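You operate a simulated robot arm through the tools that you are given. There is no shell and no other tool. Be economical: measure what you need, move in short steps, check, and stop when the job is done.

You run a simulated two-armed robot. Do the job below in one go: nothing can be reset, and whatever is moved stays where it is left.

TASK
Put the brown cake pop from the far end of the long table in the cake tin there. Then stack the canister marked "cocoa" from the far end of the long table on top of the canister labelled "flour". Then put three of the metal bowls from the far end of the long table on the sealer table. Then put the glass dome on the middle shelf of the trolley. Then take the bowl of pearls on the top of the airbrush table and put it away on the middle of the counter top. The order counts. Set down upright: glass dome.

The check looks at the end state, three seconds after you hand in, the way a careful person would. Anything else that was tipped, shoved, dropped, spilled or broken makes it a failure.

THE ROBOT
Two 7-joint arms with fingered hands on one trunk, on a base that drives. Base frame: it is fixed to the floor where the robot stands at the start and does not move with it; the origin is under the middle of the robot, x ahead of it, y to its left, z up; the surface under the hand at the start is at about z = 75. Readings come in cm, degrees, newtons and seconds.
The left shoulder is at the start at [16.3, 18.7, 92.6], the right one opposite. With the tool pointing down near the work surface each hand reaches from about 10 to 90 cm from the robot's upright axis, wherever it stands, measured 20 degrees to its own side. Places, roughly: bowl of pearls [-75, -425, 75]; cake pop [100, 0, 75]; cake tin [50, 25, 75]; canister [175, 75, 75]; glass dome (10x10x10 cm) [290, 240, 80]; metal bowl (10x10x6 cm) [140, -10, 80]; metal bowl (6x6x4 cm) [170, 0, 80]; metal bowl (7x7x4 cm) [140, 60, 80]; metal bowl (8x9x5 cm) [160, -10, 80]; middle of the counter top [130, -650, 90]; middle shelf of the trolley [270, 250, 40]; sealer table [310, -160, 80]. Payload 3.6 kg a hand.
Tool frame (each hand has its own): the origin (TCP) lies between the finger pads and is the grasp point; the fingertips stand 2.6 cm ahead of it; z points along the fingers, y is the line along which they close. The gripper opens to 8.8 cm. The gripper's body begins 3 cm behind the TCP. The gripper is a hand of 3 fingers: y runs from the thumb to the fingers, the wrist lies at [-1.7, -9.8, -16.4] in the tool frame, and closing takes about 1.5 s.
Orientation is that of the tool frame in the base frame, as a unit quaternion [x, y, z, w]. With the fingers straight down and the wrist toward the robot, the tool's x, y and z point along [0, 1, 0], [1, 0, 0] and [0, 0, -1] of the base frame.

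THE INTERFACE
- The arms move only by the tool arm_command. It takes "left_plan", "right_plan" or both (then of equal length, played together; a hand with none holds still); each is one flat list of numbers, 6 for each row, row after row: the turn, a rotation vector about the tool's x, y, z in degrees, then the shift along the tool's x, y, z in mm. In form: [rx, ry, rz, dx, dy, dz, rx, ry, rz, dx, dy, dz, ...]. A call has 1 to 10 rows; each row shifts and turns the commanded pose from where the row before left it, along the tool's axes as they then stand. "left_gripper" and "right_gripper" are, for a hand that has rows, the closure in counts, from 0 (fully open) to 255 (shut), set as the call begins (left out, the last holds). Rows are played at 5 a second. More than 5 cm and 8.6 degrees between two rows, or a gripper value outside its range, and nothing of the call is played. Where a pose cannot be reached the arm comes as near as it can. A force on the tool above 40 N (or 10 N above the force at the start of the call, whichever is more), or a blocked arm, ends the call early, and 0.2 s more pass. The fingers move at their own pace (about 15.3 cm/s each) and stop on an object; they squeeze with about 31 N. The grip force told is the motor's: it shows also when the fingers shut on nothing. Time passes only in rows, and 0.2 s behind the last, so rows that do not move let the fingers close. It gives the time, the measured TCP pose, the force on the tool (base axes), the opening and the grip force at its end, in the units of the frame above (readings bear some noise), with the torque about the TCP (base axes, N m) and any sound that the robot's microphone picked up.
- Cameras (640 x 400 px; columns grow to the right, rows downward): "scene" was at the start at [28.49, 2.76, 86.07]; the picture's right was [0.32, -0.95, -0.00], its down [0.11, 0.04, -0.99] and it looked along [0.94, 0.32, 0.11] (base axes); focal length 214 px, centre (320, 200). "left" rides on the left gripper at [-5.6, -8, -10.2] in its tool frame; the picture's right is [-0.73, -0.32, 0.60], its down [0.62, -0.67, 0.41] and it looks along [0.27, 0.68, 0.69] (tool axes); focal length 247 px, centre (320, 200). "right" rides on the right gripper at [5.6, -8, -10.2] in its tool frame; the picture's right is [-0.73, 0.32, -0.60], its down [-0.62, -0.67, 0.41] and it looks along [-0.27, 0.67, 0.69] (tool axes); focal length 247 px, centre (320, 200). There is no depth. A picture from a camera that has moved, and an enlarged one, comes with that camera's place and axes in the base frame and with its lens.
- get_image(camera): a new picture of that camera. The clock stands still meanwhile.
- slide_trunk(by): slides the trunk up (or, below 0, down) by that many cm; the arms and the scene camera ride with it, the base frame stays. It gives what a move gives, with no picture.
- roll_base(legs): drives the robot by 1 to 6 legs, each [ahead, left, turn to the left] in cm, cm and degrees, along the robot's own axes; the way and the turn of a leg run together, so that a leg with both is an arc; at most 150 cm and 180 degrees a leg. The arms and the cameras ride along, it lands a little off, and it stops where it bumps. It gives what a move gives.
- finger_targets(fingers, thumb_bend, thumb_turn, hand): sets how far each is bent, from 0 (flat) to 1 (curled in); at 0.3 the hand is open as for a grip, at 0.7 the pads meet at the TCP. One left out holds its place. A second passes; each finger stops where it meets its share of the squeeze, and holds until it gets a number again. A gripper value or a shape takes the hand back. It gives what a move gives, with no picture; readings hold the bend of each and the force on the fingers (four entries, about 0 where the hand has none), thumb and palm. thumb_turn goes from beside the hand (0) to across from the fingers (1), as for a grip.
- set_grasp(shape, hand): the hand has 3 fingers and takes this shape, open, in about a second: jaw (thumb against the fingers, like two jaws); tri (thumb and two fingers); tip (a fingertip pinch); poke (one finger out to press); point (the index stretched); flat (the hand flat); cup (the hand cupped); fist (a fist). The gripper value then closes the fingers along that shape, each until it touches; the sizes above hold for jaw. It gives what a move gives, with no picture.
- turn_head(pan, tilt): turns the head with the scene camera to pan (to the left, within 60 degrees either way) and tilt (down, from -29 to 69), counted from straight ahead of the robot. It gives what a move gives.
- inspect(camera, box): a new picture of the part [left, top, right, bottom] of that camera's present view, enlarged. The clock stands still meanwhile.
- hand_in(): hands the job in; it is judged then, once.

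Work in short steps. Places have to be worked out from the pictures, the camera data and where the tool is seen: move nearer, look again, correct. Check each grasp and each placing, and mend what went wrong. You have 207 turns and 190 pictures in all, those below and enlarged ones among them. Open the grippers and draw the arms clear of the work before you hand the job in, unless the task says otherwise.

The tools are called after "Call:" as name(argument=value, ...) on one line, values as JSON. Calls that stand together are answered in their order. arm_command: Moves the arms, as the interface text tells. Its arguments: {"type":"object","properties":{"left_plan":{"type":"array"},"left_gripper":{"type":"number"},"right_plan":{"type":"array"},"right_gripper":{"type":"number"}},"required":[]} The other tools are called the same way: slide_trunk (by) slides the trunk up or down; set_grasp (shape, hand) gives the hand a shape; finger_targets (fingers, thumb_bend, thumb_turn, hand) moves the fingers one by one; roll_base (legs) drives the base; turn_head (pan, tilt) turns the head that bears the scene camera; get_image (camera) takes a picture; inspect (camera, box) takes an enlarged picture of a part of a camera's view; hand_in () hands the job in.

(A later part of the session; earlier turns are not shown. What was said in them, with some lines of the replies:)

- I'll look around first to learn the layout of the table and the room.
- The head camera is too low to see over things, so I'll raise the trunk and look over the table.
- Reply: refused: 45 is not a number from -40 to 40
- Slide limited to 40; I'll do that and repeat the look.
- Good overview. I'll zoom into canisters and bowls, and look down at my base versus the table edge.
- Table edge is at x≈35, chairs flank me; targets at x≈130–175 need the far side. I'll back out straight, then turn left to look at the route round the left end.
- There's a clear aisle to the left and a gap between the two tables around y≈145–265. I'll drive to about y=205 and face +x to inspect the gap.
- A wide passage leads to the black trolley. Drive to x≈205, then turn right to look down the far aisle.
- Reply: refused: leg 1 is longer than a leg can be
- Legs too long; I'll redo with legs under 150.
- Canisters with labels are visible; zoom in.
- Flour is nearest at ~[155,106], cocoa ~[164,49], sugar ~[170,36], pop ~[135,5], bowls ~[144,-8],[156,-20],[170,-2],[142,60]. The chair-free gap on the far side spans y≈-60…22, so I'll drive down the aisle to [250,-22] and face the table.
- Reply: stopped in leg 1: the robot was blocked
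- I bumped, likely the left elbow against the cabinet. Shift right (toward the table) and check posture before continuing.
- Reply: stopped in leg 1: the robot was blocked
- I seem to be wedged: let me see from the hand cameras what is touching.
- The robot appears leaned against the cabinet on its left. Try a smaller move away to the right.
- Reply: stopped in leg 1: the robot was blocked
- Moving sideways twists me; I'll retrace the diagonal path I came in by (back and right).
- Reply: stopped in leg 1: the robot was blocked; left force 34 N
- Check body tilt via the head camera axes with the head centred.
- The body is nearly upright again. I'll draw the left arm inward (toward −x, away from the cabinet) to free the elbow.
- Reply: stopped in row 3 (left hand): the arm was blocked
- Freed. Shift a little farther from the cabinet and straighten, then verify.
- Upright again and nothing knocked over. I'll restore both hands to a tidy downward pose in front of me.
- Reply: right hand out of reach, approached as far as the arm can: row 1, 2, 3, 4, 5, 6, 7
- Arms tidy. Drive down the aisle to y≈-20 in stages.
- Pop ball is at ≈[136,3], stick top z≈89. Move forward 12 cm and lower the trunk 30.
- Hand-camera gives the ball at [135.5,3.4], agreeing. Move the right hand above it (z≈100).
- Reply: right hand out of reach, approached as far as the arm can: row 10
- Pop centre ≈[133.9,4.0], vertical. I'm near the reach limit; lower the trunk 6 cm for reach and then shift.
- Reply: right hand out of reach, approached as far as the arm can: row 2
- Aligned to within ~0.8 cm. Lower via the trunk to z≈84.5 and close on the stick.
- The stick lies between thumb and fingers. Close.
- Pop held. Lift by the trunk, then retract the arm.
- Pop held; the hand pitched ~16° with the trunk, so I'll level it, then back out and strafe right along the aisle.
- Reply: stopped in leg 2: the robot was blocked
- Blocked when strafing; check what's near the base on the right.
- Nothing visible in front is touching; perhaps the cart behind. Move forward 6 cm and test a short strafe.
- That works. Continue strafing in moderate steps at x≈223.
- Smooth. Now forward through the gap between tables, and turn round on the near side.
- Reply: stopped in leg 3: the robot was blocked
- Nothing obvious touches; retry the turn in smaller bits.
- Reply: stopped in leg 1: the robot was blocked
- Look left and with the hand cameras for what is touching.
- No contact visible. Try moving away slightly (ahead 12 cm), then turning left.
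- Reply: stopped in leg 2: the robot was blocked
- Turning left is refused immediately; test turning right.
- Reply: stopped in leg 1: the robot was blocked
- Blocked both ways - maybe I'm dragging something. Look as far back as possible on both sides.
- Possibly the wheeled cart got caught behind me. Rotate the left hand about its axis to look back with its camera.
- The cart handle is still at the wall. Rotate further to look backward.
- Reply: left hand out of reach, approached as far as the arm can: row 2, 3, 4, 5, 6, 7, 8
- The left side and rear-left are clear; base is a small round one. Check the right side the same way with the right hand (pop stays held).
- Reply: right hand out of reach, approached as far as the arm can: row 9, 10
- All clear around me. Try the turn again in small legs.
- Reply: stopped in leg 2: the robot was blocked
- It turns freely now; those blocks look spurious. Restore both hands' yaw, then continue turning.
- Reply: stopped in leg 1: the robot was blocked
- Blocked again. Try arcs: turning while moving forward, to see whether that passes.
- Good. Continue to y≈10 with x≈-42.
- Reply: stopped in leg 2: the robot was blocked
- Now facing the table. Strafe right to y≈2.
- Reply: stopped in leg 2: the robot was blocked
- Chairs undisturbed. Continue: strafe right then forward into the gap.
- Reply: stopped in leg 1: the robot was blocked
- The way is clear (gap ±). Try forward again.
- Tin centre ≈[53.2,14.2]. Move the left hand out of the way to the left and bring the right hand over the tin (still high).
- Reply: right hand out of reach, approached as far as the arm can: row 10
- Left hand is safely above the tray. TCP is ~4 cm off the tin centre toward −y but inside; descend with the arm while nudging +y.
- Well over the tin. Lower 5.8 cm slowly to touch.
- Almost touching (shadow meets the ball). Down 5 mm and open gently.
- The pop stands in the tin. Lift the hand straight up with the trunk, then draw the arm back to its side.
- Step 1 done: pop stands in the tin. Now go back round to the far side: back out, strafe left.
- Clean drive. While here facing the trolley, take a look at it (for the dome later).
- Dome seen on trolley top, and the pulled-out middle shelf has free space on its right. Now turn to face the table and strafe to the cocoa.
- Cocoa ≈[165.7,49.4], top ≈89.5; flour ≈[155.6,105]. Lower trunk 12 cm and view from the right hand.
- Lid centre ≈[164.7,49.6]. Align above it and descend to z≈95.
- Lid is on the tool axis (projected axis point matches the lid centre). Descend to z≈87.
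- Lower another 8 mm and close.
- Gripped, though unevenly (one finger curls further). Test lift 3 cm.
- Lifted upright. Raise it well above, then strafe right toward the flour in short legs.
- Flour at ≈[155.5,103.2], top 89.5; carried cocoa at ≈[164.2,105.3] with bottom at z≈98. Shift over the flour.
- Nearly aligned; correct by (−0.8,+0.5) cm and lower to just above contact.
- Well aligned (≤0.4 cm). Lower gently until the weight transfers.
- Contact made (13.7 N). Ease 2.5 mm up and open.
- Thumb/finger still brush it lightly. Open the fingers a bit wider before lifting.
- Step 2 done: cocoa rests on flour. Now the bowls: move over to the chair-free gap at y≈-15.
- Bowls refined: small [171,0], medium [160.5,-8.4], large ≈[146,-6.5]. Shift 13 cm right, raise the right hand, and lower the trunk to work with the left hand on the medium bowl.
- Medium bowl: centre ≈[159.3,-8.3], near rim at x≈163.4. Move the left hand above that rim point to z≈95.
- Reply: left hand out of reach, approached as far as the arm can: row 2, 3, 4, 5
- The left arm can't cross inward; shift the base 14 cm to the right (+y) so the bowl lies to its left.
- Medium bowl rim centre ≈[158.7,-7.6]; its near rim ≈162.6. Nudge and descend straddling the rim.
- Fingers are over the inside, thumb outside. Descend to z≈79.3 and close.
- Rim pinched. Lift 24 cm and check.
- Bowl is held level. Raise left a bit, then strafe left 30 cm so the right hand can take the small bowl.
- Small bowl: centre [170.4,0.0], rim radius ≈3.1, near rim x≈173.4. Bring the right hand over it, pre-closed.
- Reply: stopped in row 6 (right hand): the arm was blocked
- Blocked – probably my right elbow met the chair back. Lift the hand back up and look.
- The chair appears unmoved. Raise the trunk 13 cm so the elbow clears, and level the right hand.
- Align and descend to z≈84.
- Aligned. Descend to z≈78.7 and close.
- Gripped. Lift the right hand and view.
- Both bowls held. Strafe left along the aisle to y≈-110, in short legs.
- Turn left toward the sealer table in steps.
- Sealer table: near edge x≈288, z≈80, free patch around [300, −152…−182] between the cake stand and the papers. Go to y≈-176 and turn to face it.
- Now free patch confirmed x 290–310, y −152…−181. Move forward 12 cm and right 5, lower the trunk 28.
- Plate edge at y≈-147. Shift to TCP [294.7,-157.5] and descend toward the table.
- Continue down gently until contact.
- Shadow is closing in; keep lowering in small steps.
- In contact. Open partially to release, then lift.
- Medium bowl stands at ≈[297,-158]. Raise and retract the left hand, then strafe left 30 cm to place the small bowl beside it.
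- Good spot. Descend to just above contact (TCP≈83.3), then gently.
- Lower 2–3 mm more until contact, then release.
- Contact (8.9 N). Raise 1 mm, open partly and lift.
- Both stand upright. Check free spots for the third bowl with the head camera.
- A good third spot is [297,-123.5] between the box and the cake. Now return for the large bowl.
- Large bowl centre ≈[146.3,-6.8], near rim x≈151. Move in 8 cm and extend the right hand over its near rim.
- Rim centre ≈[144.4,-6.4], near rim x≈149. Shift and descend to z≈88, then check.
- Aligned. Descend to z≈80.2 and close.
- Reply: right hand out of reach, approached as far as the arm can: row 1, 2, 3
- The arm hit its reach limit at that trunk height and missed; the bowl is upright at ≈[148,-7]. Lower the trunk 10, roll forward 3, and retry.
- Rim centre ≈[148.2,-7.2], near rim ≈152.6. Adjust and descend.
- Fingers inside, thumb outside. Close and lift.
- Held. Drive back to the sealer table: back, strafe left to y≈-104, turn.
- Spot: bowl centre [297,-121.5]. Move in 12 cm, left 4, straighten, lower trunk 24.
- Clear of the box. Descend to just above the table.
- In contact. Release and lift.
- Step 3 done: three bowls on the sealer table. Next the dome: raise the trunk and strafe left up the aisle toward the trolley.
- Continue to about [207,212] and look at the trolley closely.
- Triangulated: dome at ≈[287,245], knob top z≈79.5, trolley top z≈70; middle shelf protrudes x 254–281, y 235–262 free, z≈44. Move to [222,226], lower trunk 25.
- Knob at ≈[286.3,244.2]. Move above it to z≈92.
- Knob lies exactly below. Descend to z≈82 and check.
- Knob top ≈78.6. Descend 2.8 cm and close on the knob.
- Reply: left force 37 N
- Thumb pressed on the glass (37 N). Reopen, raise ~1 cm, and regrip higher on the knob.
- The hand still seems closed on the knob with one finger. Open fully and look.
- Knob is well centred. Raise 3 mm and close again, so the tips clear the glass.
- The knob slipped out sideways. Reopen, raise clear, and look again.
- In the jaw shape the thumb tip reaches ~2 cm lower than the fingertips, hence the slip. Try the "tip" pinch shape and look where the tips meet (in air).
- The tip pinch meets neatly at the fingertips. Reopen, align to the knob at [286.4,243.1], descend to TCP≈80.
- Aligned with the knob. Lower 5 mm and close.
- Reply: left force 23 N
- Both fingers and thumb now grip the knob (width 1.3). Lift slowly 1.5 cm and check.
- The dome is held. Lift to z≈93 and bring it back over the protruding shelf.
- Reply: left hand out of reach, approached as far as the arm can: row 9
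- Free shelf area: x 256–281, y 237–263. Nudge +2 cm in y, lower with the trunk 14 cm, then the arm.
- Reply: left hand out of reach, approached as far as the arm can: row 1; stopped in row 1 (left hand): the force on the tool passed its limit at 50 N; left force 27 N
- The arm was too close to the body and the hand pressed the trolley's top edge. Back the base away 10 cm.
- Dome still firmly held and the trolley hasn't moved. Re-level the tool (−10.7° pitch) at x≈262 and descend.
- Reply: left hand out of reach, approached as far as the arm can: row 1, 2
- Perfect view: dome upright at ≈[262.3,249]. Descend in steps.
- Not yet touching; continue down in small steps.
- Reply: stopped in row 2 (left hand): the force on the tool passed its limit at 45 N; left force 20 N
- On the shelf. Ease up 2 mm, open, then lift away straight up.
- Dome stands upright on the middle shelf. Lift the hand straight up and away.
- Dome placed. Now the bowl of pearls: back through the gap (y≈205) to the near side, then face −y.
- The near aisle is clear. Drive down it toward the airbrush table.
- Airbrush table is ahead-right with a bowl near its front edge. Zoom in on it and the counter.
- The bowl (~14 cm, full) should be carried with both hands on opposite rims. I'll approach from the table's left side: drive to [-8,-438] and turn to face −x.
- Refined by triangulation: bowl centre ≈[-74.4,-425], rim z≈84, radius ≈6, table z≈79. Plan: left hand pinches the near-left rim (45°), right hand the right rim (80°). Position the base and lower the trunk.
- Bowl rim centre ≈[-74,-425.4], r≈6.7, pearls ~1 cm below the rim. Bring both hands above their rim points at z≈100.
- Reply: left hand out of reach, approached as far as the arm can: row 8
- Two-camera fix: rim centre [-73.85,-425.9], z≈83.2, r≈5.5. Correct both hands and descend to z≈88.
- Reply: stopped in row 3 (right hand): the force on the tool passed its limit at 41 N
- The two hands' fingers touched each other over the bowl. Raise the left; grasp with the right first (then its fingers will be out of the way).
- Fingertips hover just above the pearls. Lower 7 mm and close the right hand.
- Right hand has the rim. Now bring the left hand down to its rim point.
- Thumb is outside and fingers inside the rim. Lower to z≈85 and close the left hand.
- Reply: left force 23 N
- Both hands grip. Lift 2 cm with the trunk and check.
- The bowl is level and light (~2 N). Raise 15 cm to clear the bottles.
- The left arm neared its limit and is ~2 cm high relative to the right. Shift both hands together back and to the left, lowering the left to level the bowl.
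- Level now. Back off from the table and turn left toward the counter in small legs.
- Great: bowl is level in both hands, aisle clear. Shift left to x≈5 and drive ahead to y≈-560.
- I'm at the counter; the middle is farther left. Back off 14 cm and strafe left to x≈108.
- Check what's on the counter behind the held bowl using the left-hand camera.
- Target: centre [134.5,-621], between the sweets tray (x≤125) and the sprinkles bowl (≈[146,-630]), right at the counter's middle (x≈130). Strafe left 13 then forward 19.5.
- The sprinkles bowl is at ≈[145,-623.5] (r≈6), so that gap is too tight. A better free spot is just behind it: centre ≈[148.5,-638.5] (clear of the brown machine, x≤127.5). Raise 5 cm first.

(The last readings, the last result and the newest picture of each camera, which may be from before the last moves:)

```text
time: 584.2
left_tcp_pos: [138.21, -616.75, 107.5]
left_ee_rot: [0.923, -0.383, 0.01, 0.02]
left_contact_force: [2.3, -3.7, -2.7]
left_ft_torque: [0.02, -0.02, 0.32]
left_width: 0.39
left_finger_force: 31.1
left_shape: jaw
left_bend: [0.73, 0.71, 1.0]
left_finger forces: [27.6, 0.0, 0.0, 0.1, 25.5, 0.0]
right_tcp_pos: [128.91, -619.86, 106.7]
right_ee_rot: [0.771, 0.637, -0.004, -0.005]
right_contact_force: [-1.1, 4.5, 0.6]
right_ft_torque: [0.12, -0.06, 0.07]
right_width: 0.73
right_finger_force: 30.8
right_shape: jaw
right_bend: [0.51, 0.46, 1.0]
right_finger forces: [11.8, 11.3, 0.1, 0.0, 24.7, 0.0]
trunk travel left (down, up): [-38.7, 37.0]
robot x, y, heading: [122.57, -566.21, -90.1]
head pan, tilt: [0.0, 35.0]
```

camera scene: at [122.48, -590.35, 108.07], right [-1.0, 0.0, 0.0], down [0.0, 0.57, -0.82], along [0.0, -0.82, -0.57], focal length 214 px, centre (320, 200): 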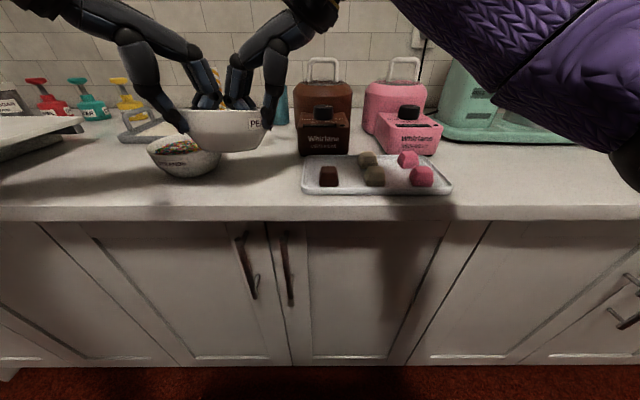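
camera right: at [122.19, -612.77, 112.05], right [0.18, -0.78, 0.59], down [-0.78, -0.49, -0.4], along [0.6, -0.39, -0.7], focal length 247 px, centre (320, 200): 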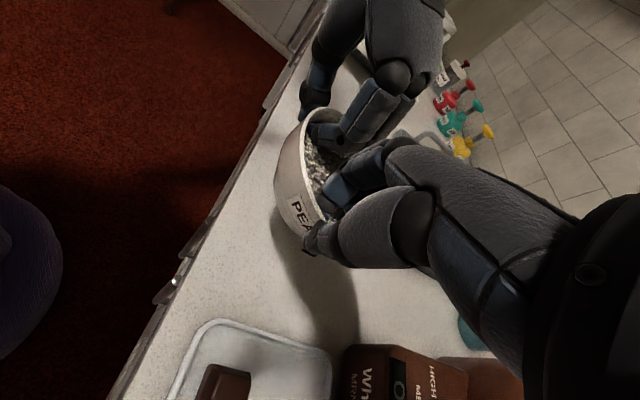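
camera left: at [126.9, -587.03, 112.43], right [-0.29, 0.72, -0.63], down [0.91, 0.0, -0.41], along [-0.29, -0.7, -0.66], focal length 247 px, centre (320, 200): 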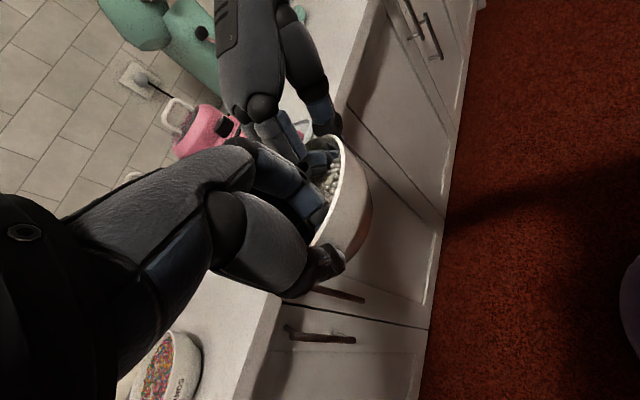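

No stress. Strafe left 14, then ahead 14.

Call:
roll_base(legs=[[0, 14, 0]])

Call:
roll_base(legs=[[14, 0, 0]])

Call:
get_image(camera="scene")

Call:
get_image(camera="right")

```text
time: 585.6
left_tcp_pos: [152.64, -616.69, 107.62]
left_ee_rot: [0.924, -0.383, 0.009, 0.022]
left_contact_force: [4.1, -3.6, -2.9]
left_ft_torque: [-0.06, -0.02, 0.31]
left_width: 0.41
left_finger_force: 30.4
left_shape: jaw
left_bend: [0.73, 0.71, 1.0]
left_finger forces: [26.8, 0.0, 0.0, 0.0, 26.2, 0.1]
right_tcp_pos: [143.15, -619.63, 106.79]
right_ee_rot: [0.771, 0.637, -0.005, -0.005]
right_contact_force: [-3.3, 3.3, -2.2]
right_ft_torque: [0.12, 0.0, 0.05]
right_width: 0.7
right_finger_force: 31.1
right_shape: jaw
right_bend: [0.51, 0.46, 1.0]
right_finger forces: [11.5, 11.0, 0.0, 0.0, 25.2, 0.0]
trunk travel left (down, up): [-38.7, 37.0]
robot x, y, heading: [136.84, -566.17, -90.0]
head pan, tilt: [0.0, 35.0]
```

```text
time: 586.9
left_tcp_pos: [152.31, -631.12, 107.47]
left_ee_rot: [0.924, -0.382, 0.011, 0.02]
left_contact_force: [1.1, -4.8, -2.4]
left_ft_torque: [-0.01, 0.01, 0.32]
left_width: 0.42
left_finger_force: 30.7
left_shape: jaw
left_bend: [0.73, 0.71, 1.0]
left_finger forces: [27.6, 0.0, 0.0, 0.0, 25.7, 0.0]
right_tcp_pos: [143.08, -633.95, 106.83]
right_ee_rot: [0.77, 0.638, -0.004, -0.006]
right_contact_force: [-2.6, 3.1, -0.4]
right_ft_torque: [0.12, -0.08, 0.09]
right_width: 0.7
right_finger_force: 30.8
right_shape: jaw
right_bend: [0.51, 0.46, 1.0]
right_finger forces: [11.7, 11.5, 0.1, 0.0, 24.7, 0.1]
trunk travel left (down, up): [-38.7, 37.0]
robot x, y, heading: [136.76, -580.43, -90.3]
head pan, tilt: [0.0, 35.0]
```

```text
19 pictures are left
camera scene: at [136.58, -603.91, 113.42], right [-1.0, 0.0, 0.0], down [0.0, 0.58, -0.82], along [0.0, -0.82, -0.58], focal length 214 px, centre (320, 200)
```

scene: 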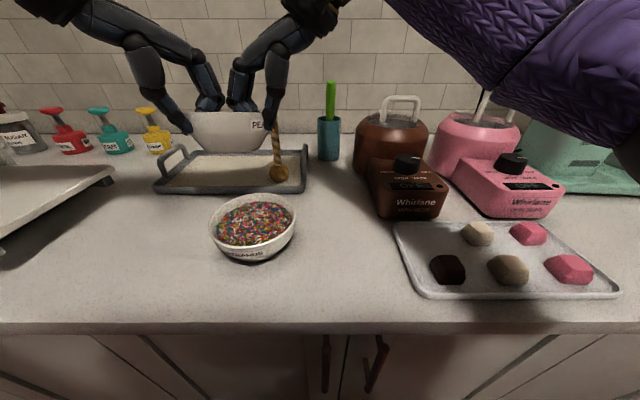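

```text
18 pictures are left
camera right: at [136.34, -626.98, 117.04], right [0.18, -0.78, 0.59], down [-0.77, -0.49, -0.4], along [0.6, -0.39, -0.7], focal length 247 px, centre (320, 200)
```

right: 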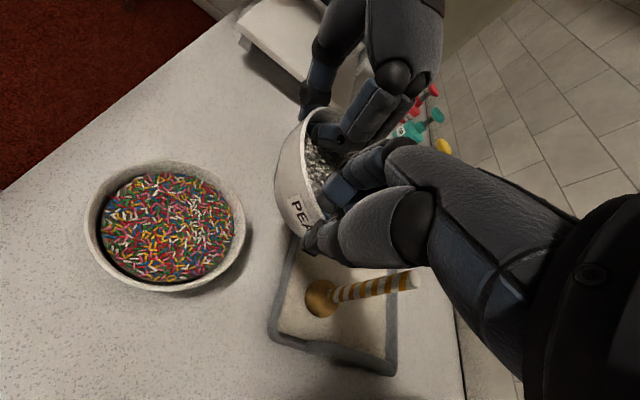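

This spot has a tray behind. The usable central gap is x 126–139 in front: centre [133.5,-620.5] leaves ~2 cm to the sprinkles bowl and the sweets tray. Back 14.5 and right 15.

Call:
roll_base(legs=[[-14.5, 0, 0.3]])

Call:
roll_base(legs=[[0, -15, 0]])

Call:
get_image(camera="right")

Call:
get_image(camera="left")

```text
time: 588.2
left_tcp_pos: [152.68, -615.91, 107.69]
left_ee_rot: [0.925, -0.379, 0.011, 0.021]
left_contact_force: [2.5, -4.6, -2.4]
left_ft_torque: [-0.05, -0.03, 0.33]
left_width: 0.4
left_finger_force: 30.9
left_shape: jaw
left_bend: [0.73, 0.71, 1.0]
left_finger forces: [27.6, 0.0, 0.0, 0.0, 25.6, 0.0]
right_tcp_pos: [143.35, -619.01, 106.9]
right_ee_rot: [0.768, 0.64, -0.005, -0.005]
right_contact_force: [-2.0, 3.8, -0.4]
right_ft_torque: [0.08, -0.11, 0.11]
right_width: 0.66
right_finger_force: 30.9
right_shape: jaw
right_bend: [0.51, 0.46, 1.0]
right_finger forces: [11.8, 11.5, 0.1, 0.0, 24.5, 0.0]
trunk travel left (down, up): [-38.7, 37.0]
robot x, y, heading: [136.3, -565.54, -89.6]
head pan, tilt: [0.0, 35.0]
```

```text
time: 589.6
left_tcp_pos: [137.03, -616.2, 107.5]
left_ee_rot: [0.925, -0.38, 0.011, 0.021]
left_contact_force: [-0.1, -4.1, -2.0]
left_ft_torque: [0.0, -0.01, 0.37]
left_width: 0.43
left_finger_force: 30.8
left_shape: jaw
left_bend: [0.73, 0.71, 1.0]
left_finger forces: [27.9, 0.0, 0.0, 0.0, 25.1, 0.0]
right_tcp_pos: [127.84, -619.1, 106.83]
right_ee_rot: [0.77, 0.638, -0.004, -0.005]
right_contact_force: [-1.5, 4.2, -0.4]
right_ft_torque: [0.1, -0.09, 0.08]
right_width: 0.71
right_finger_force: 31.5
right_shape: jaw
right_bend: [0.51, 0.46, 1.0]
right_finger forces: [12.1, 11.5, 0.0, 0.0, 24.3, 0.1]
trunk travel left (down, up): [-38.7, 37.0]
robot x, y, heading: [121.35, -565.95, -90.3]
head pan, tilt: [0.0, 35.0]
```

```text
17 pictures are left
camera right: at [121.01, -612.23, 117.11], right [0.18, -0.78, 0.6], down [-0.77, -0.49, -0.4], along [0.61, -0.39, -0.7], focal length 247 px, centre (320, 200)
```

right: 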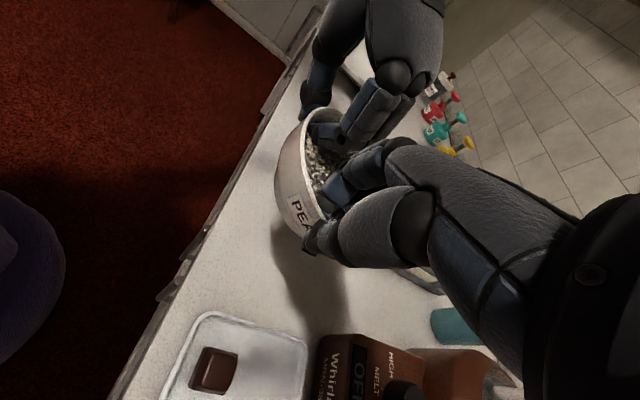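

```text
16 pictures are left
camera left: at [138.69, -606.05, 117.45], right [-0.29, 0.71, -0.63], down [0.91, 0.01, -0.41], along [-0.28, -0.7, -0.66], focal length 247 px, centre (320, 200)
```

left: 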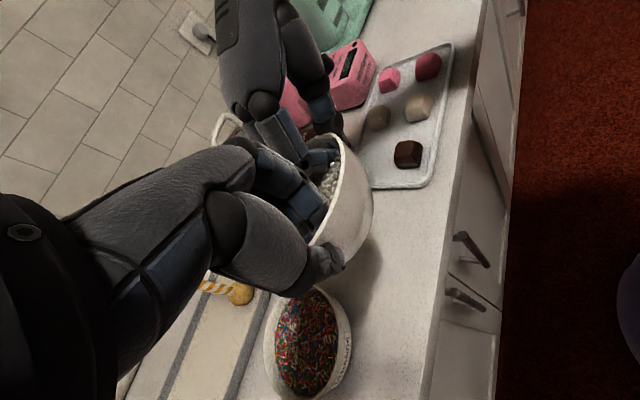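

Centre is [133.3,-620.1]: tray edge at x≈125, sprinkles at [145.5,-625] – fits. Lower 9 cm with the trunk, then finely.

Call:
slide_trunk(by=-9)

Call:
get_image(camera="left")

```text
time: 590.9
left_tcp_pos: [137.15, -616.13, 98.64]
left_ee_rot: [0.924, -0.381, 0.011, 0.021]
left_contact_force: [1.6, -2.9, -2.7]
left_ft_torque: [-0.06, 0.0, 0.31]
left_width: 0.38
left_finger_force: 31.6
left_shape: jaw
left_bend: [0.73, 0.71, 1.0]
left_finger forces: [27.5, 0.0, 0.1, 0.0, 25.4, 0.1]
right_tcp_pos: [127.9, -619.1, 97.76]
right_ee_rot: [0.769, 0.639, -0.005, -0.005]
right_contact_force: [-2.4, 3.8, -0.1]
right_ft_torque: [0.14, -0.08, 0.09]
right_width: 0.7
right_finger_force: 31.4
right_shape: jaw
right_bend: [0.51, 0.46, 1.0]
right_finger forces: [12.6, 10.9, 0.0, 0.0, 24.4, 0.0]
trunk travel left (down, up): [-29.7, 46.0]
robot x, y, heading: [121.07, -565.84, -89.7]
head pan, tilt: [0.0, 35.0]
```

```text
15 pictures are left
camera left: at [138.83, -606.01, 108.49], right [-0.3, 0.71, -0.64], down [0.91, 0.01, -0.41], along [-0.28, -0.7, -0.66], focal length 247 px, centre (320, 200)
```

left: 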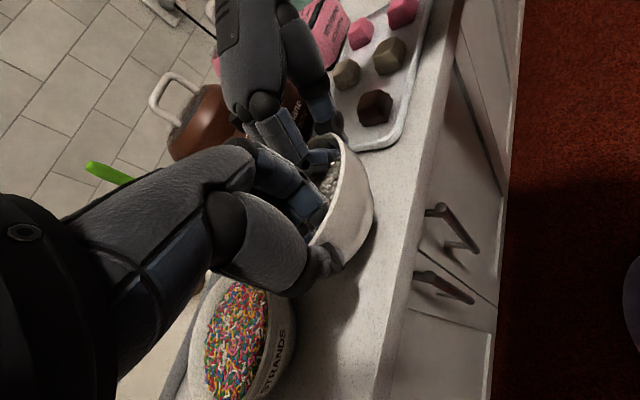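

Call:
slide_trunk(by=-1)

Call:
get_image(camera="left")

```text
time: 591.5
left_tcp_pos: [137.26, -616.16, 97.55]
left_ee_rot: [0.924, -0.381, 0.01, 0.022]
left_contact_force: [2.0, -3.8, -2.7]
left_ft_torque: [-0.08, 0.01, 0.36]
left_width: 0.36
left_finger_force: 30.7
left_shape: jaw
left_bend: [0.73, 0.71, 1.0]
left_finger forces: [27.6, 0.0, 0.0, 0.0, 25.6, 0.1]
right_tcp_pos: [127.85, -619.07, 96.83]
right_ee_rot: [0.769, 0.639, -0.005, -0.006]
right_contact_force: [-1.5, 4.1, 0.9]
right_ft_torque: [0.09, -0.03, 0.05]
right_width: 0.71
right_finger_force: 31.0
right_shape: jaw
right_bend: [0.51, 0.46, 1.0]
right_finger forces: [11.8, 11.5, 0.0, 0.0, 24.4, 0.1]
trunk travel left (down, up): [-28.7, 47.0]
robot x, y, heading: [121.28, -566.07, -90.1]
head pan, tilt: [0.0, 35.0]
```

```text
14 pictures are left
camera left: at [138.84, -605.99, 107.45], right [-0.29, 0.71, -0.63], down [0.91, 0.01, -0.41], along [-0.28, -0.7, -0.66], focal length 247 px, centre (320, 200)
```

left: 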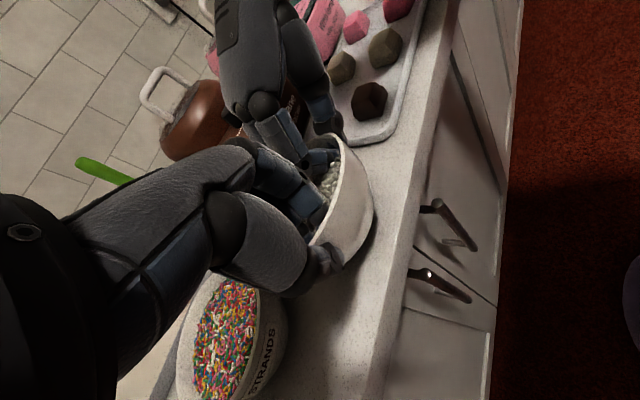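

Shadow is still separated slightly; lower further in small steps watching forces.

Call:
slide_trunk(by=-0.7)

Call:
slide_trunk(by=-0.5)

Call:
get_image(camera="left")

```text
time: 592.0
left_tcp_pos: [137.25, -616.3, 96.92]
left_ee_rot: [0.924, -0.381, 0.011, 0.021]
left_contact_force: [1.8, -4.0, -1.8]
left_ft_torque: [-0.02, -0.02, 0.34]
left_width: 0.37
left_finger_force: 30.7
left_shape: jaw
left_bend: [0.73, 0.71, 1.0]
left_finger forces: [27.5, 0.1, 0.0, 0.0, 25.3, 0.0]
right_tcp_pos: [127.94, -619.28, 96.16]
right_ee_rot: [0.77, 0.638, -0.004, -0.005]
right_contact_force: [-1.9, 3.7, -0.2]
right_ft_torque: [0.1, -0.04, 0.09]
right_width: 0.72
right_finger_force: 30.9
right_shape: jaw
right_bend: [0.51, 0.46, 1.0]
right_finger forces: [11.5, 11.2, 0.0, 0.0, 24.3, 0.0]
trunk travel left (down, up): [-28.0, 47.7]
robot x, y, heading: [121.21, -565.78, -90.2]
head pan, tilt: [0.0, 35.0]
```

```text
time: 592.5
left_tcp_pos: [137.26, -616.26, 96.38]
left_ee_rot: [0.924, -0.381, 0.011, 0.022]
left_contact_force: [3.1, -3.4, -0.8]
left_ft_torque: [-0.09, -0.03, 0.31]
left_width: 0.4
left_finger_force: 31.3
left_shape: jaw
left_bend: [0.73, 0.71, 1.0]
left_finger forces: [27.4, 0.0, 0.1, 0.0, 25.9, 0.0]
right_tcp_pos: [127.96, -619.23, 95.66]
right_ee_rot: [0.77, 0.638, -0.004, -0.004]
right_contact_force: [-2.5, 4.2, 2.9]
right_ft_torque: [-0.09, -0.13, 0.07]
right_width: 0.7
right_finger_force: 31.0
right_shape: jaw
right_bend: [0.51, 0.46, 1.0]
right_finger forces: [10.5, 12.7, 0.0, 0.1, 26.1, 0.0]
trunk travel left (down, up): [-27.5, 48.2]
robot x, y, heading: [120.83, -565.65, -90.0]
head pan, tilt: [0.0, 35.0]
```

```text
13 pictures are left
camera left: at [138.84, -606.03, 106.25], right [-0.29, 0.71, -0.63], down [0.91, 0.01, -0.41], along [-0.28, -0.7, -0.66], focal length 247 px, centre (320, 200)
```

left: 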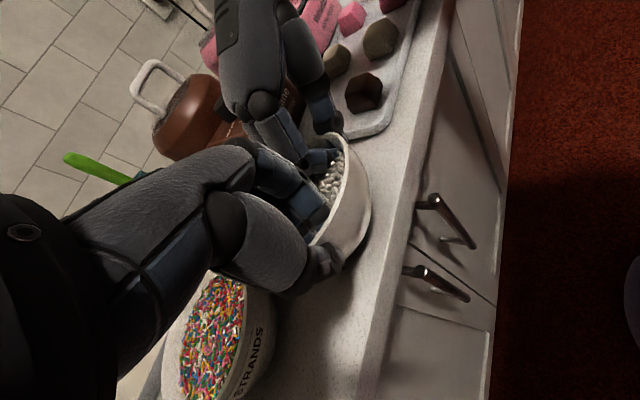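

Contact is starting. Lower 0.4 cm more.

Call:
slide_trunk(by=-0.4)

Call:
get_image(camera="right")

```text
time: 593.1
left_tcp_pos: [137.29, -616.07, 95.97]
left_ee_rot: [0.924, -0.381, 0.01, 0.021]
left_contact_force: [3.8, -1.9, 0.8]
left_ft_torque: [-0.1, -0.04, 0.32]
left_width: 0.4
left_finger_force: 31.7
left_shape: jaw
left_bend: [0.73, 0.71, 1.0]
left_finger forces: [26.8, 0.0, 0.0, 0.0, 26.9, 0.1]
right_tcp_pos: [127.86, -619.16, 95.22]
right_ee_rot: [0.769, 0.639, -0.006, -0.003]
right_contact_force: [-4.9, 5.6, 7.5]
right_ft_torque: [-0.19, -0.17, 0.09]
right_width: 0.71
right_finger_force: 31.0
right_shape: jaw
right_bend: [0.51, 0.46, 1.0]
right_finger forces: [10.4, 14.9, 0.0, 0.0, 28.3, 0.1]
trunk travel left (down, up): [-27.1, 48.6]
robot x, y, heading: [121.34, -565.98, -90.2]
head pan, tilt: [0.0, 35.0]
```

```text
12 pictures are left
camera right: at [121.14, -612.12, 105.61], right [0.18, -0.78, 0.6], down [-0.77, -0.49, -0.4], along [0.61, -0.39, -0.69], focal length 247 px, centre (320, 200)
```

right: 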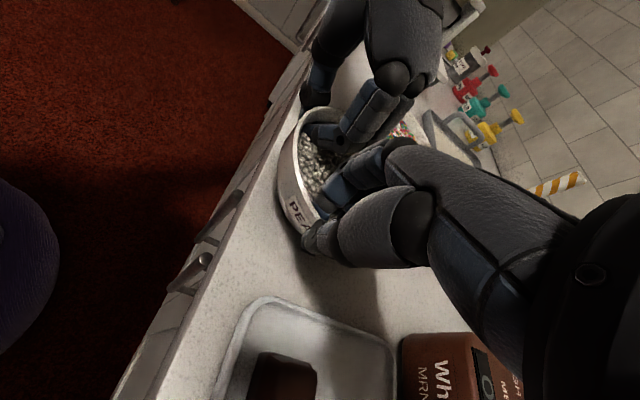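

Seated. Lower 0.2 cm, then release both hands slightly and simultaneously.

Call:
slide_trunk(by=-0.2)

Call:
arm_command(left_plan=[0, 0, 0, 0, 0, 0, 0, 0, 0, 0, 0, 0, 0, 0, 0, 0, 0, 0, 0, 0, 0, 0, 0, 0], right_plan=[0, 0, 0, 0, 0, 0, 0, 0, 0, 0, 0, 0, 0, 0, 0, 0, 0, 0, 0, 0, 0, 0, 0, 0], left_gripper=205, right_gripper=205)

Call:
get_image(camera="left")

```text
time: 593.6
left_tcp_pos: [137.25, -616.13, 95.79]
left_ee_rot: [0.924, -0.381, 0.011, 0.022]
left_contact_force: [4.6, -2.6, 0.5]
left_ft_torque: [-0.07, -0.07, 0.3]
left_width: 0.41
left_finger_force: 31.1
left_shape: jaw
left_bend: [0.73, 0.71, 1.0]
left_finger forces: [26.5, 0.0, 0.1, 0.0, 27.0, 0.0]
right_tcp_pos: [128.04, -619.09, 95.07]
right_ee_rot: [0.77, 0.639, -0.005, -0.005]
right_contact_force: [-5.1, 7.1, 11.1]
right_ft_torque: [-0.25, -0.19, 0.16]
right_width: 0.75
right_finger_force: 31.1
right_shape: jaw
right_bend: [0.51, 0.46, 1.0]
right_finger forces: [10.8, 15.4, 0.1, 0.1, 29.9, 0.1]
trunk travel left (down, up): [-26.9, 48.8]
robot x, y, heading: [121.11, -565.9, -90.0]
head pan, tilt: [0.0, 35.0]
```

```text
time: 594.6
left_tcp_pos: [137.22, -616.24, 95.8]
left_ee_rot: [0.924, -0.381, 0.01, 0.022]
left_contact_force: [0.3, -0.4, 0.5]
left_ft_torque: [-0.01, 0.03, 0.01]
left_width: 1.72
left_finger_force: 0.0
left_shape: jaw
left_bend: [0.58, 0.74, 1.0]
left_finger forces: [0.0, 0.2, 0.0, 0.1, 0.1, 0.0]
right_tcp_pos: [127.89, -619.28, 94.97]
right_ee_rot: [0.77, 0.638, -0.004, -0.005]
right_contact_force: [1.8, -0.4, 3.4]
right_ft_torque: [-0.03, -0.05, -0.01]
right_width: 1.75
right_finger_force: 0.0
right_shape: jaw
right_bend: [0.57, 0.73, 1.0]
right_finger forces: [2.6, 2.0, 0.0, 0.0, 0.0, 0.1]
trunk travel left (down, up): [-26.9, 48.8]
robot x, y, heading: [121.65, -565.78, -90.2]
head pan, tilt: [0.0, 35.0]
```

```text
11 pictures are left
camera left: at [138.86, -606.02, 105.63], right [-0.29, 0.71, -0.63], down [0.91, 0.01, -0.41], along [-0.28, -0.7, -0.66], focal length 247 px, centre (320, 200)
```

left: 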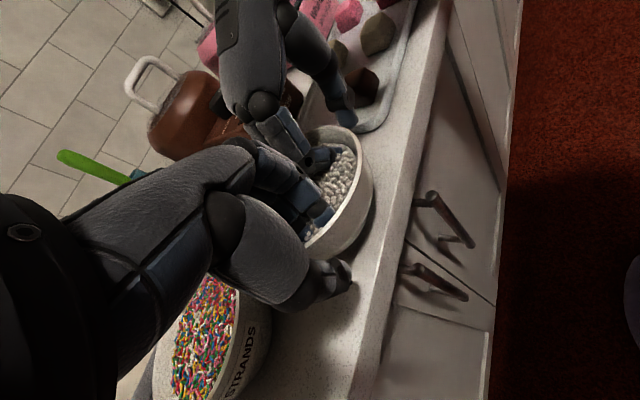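

Released. Rise 4 cm with the trunk and check.

Call:
slide_trunk(by=4)

Call:
get_image(camera="left")

```text
time: 595.4
left_tcp_pos: [137.38, -616.34, 99.64]
left_ee_rot: [0.924, -0.382, 0.011, 0.021]
left_contact_force: [0.0, 0.2, 0.6]
left_ft_torque: [-0.04, 0.03, 0.01]
left_width: 1.71
left_finger_force: 0.1
left_shape: jaw
left_bend: [0.58, 0.74, 1.0]
left_finger forces: [0.0, 0.0, 0.1, 0.1, 0.1, 0.1]
right_tcp_pos: [127.87, -619.29, 98.88]
right_ee_rot: [0.769, 0.639, -0.005, -0.006]
right_contact_force: [0.4, 0.3, 0.6]
right_ft_torque: [0.02, 0.01, 0.07]
right_width: 1.72
right_finger_force: 0.0
right_shape: jaw
right_bend: [0.58, 0.73, 1.0]
right_finger forces: [0.0, 0.0, 0.1, 0.1, 0.1, 0.1]
trunk travel left (down, up): [-30.9, 44.8]
robot x, y, heading: [121.33, -565.83, -90.0]
head pan, tilt: [0.0, 35.0]
```

```text
10 pictures are left
camera left: at [138.84, -606.08, 109.58], right [-0.29, 0.72, -0.63], down [0.91, 0.01, -0.41], along [-0.28, -0.7, -0.66], focal length 247 px, centre (320, 200)
```

left: 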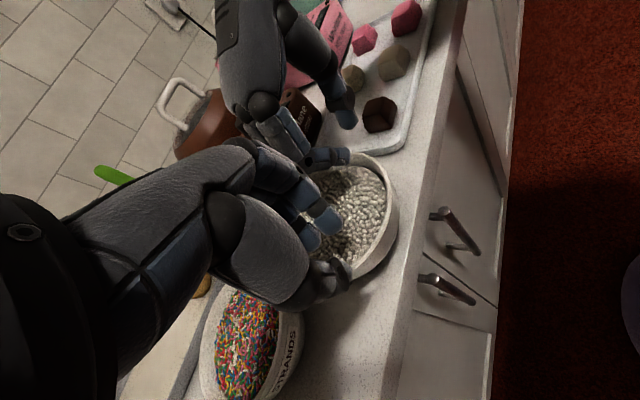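

Bowl of pearls stands level on the counter. Rise and back away, open grippers, and take a final look.

Call:
slide_trunk(by=22)

Call:
roll_base(legs=[[-20, 0, 0]])

Call:
arm_command(left_plan=[0, 0, 0, 0, -20, 0, 0, 0, 0, 0, -20, 0, 0, 0, 0, 0, -20, 0, 0, 0, 0, 0, -20, 0, 0, 0, 0, 0, 0, 0, 0, 0, 0, 0, 0, 0, 0, 0, 0, 0, 0, 0], right_plan=[0, 0, 0, 0, -20, 0, 0, 0, 0, 0, -20, 0, 0, 0, 0, 0, -20, 0, 0, 0, 0, 0, -20, 0, 0, 0, 0, 0, 0, 0, 0, 0, 0, 0, 0, 0, 0, 0, 0, 0, 0, 0], left_gripper=0, right_gripper=0)

Call:
get_image(camera="scene")

```text
time: 597.8
left_tcp_pos: [137.2, -616.29, 121.66]
left_ee_rot: [0.924, -0.381, 0.01, 0.021]
left_contact_force: [-0.8, -0.3, 0.2]
left_ft_torque: [0.0, 0.0, -0.01]
left_width: 1.73
left_finger_force: 0.1
left_shape: jaw
left_bend: [0.58, 0.74, 1.0]
left_finger forces: [0.0, 0.0, 0.1, 0.0, 0.0, 0.0]
right_tcp_pos: [127.88, -619.24, 120.96]
right_ee_rot: [0.77, 0.638, -0.004, -0.005]
right_contact_force: [-0.1, -0.2, 0.2]
right_ft_torque: [0.02, -0.01, 0.0]
right_width: 1.69
right_finger_force: 0.0
right_shape: jaw
right_bend: [0.58, 0.73, 1.0]
right_finger forces: [0.1, 0.1, 0.0, 0.0, 0.1, 0.0]
trunk travel left (down, up): [-52.9, 22.8]
robot x, y, heading: [121.64, -565.81, -89.7]
head pan, tilt: [0.0, 35.0]
```

```text
time: 599.4
left_tcp_pos: [137.31, -595.95, 121.82]
left_ee_rot: [0.925, -0.38, 0.011, 0.021]
left_contact_force: [0.3, -0.1, 0.2]
left_ft_torque: [-0.02, -0.02, 0.0]
left_width: 1.74
left_finger_force: 0.1
left_shape: jaw
left_bend: [0.58, 0.74, 1.0]
left_finger forces: [0.1, 0.0, 0.0, 0.0, 0.0, 0.1]
right_tcp_pos: [128.12, -598.9, 121.04]
right_ee_rot: [0.769, 0.64, -0.005, -0.005]
right_contact_force: [0.3, 0.9, 0.0]
right_ft_torque: [-0.01, 0.0, 0.02]
right_width: 1.7
right_finger_force: 0.1
right_shape: jaw
right_bend: [0.58, 0.73, 1.0]
right_finger forces: [0.1, 0.1, 0.0, 0.1, 0.0, 0.0]
trunk travel left (down, up): [-52.9, 22.8]
robot x, y, heading: [121.0, -545.72, -89.8]
head pan, tilt: [0.0, 35.0]
```

```text
time: 601.0
left_tcp_pos: [142.93, -590.58, 121.43]
left_ee_rot: [0.925, -0.38, 0.01, 0.021]
left_contact_force: [0.6, -0.6, -0.1]
left_ft_torque: [0.01, -0.02, 0.01]
left_width: 8.77
left_finger_force: 0.1
left_shape: jaw
left_bend: [0.3, 0.3, 0.98]
left_finger forces: [0.0, 0.1, 0.1, 0.1, 0.0, 0.0]
right_tcp_pos: [120.34, -597.59, 121.11]
right_ee_rot: [0.769, 0.639, -0.005, -0.005]
right_contact_force: [-0.2, 0.6, 0.1]
right_ft_torque: [-0.02, -0.01, 0.0]
right_width: 8.77
right_finger_force: 0.0
right_shape: jaw
right_bend: [0.3, 0.3, 0.98]
right_finger forces: [0.0, 0.1, 0.0, 0.0, 0.1, 0.0]
trunk travel left (down, up): [-52.9, 22.8]
robot x, y, heading: [121.28, -545.46, -89.8]
head pan, tilt: [0.0, 35.0]
```

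```text
9 pictures are left
camera scene: at [121.41, -567.8, 128.33], right [-1.0, 0.0, 0.0], down [0.0, 0.57, -0.82], along [0.0, -0.82, -0.57], focal length 214 px, centre (320, 200)
```

scene: 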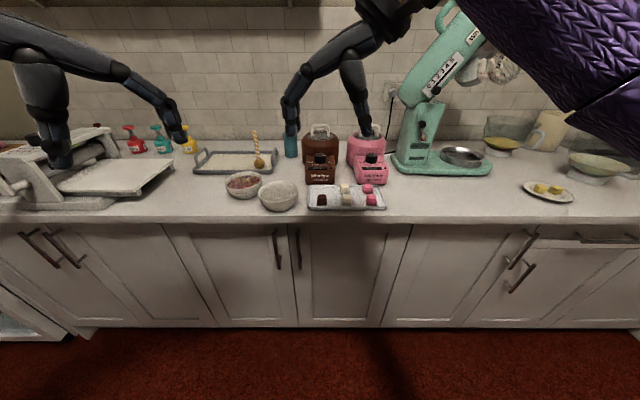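

All five placements are done, the grippers are open and the arms are clear of the counter. Handing in.

Call:
hand_in()

```text
The job is handed in.
```

I finished all five steps in order and handed the job in. Each item looked right in the camera after I placed it, but I didn't go back to re-check the earlier ones.

- **Cake pop:** the brown one stands upright in the cake tin.
- **Canisters:** "cocoa" is stacked on "flour".
- **Bowls:** the large, medium and small metal bowls are on the sealer table. I left the 7 cm one where it was.
- **Glass dome:** it stands upright on the pulled-out part of the trolley's middle shelf.
- **Bowl of pearls:** it is level on the counter, about 3 cm from the middle along its length. It sits near the front edge because a tray and appliances filled the space behind.

**Bumps on the way:**
- My left arm caught the wooden cabinet by the far aisle early on.
- My right elbow probably touched a chair back.
- While placing the dome I pressed against the trolley's top edge, and its pull-out shelf may have shifted about 1 cm.

I saw nothing fallen or spilled.
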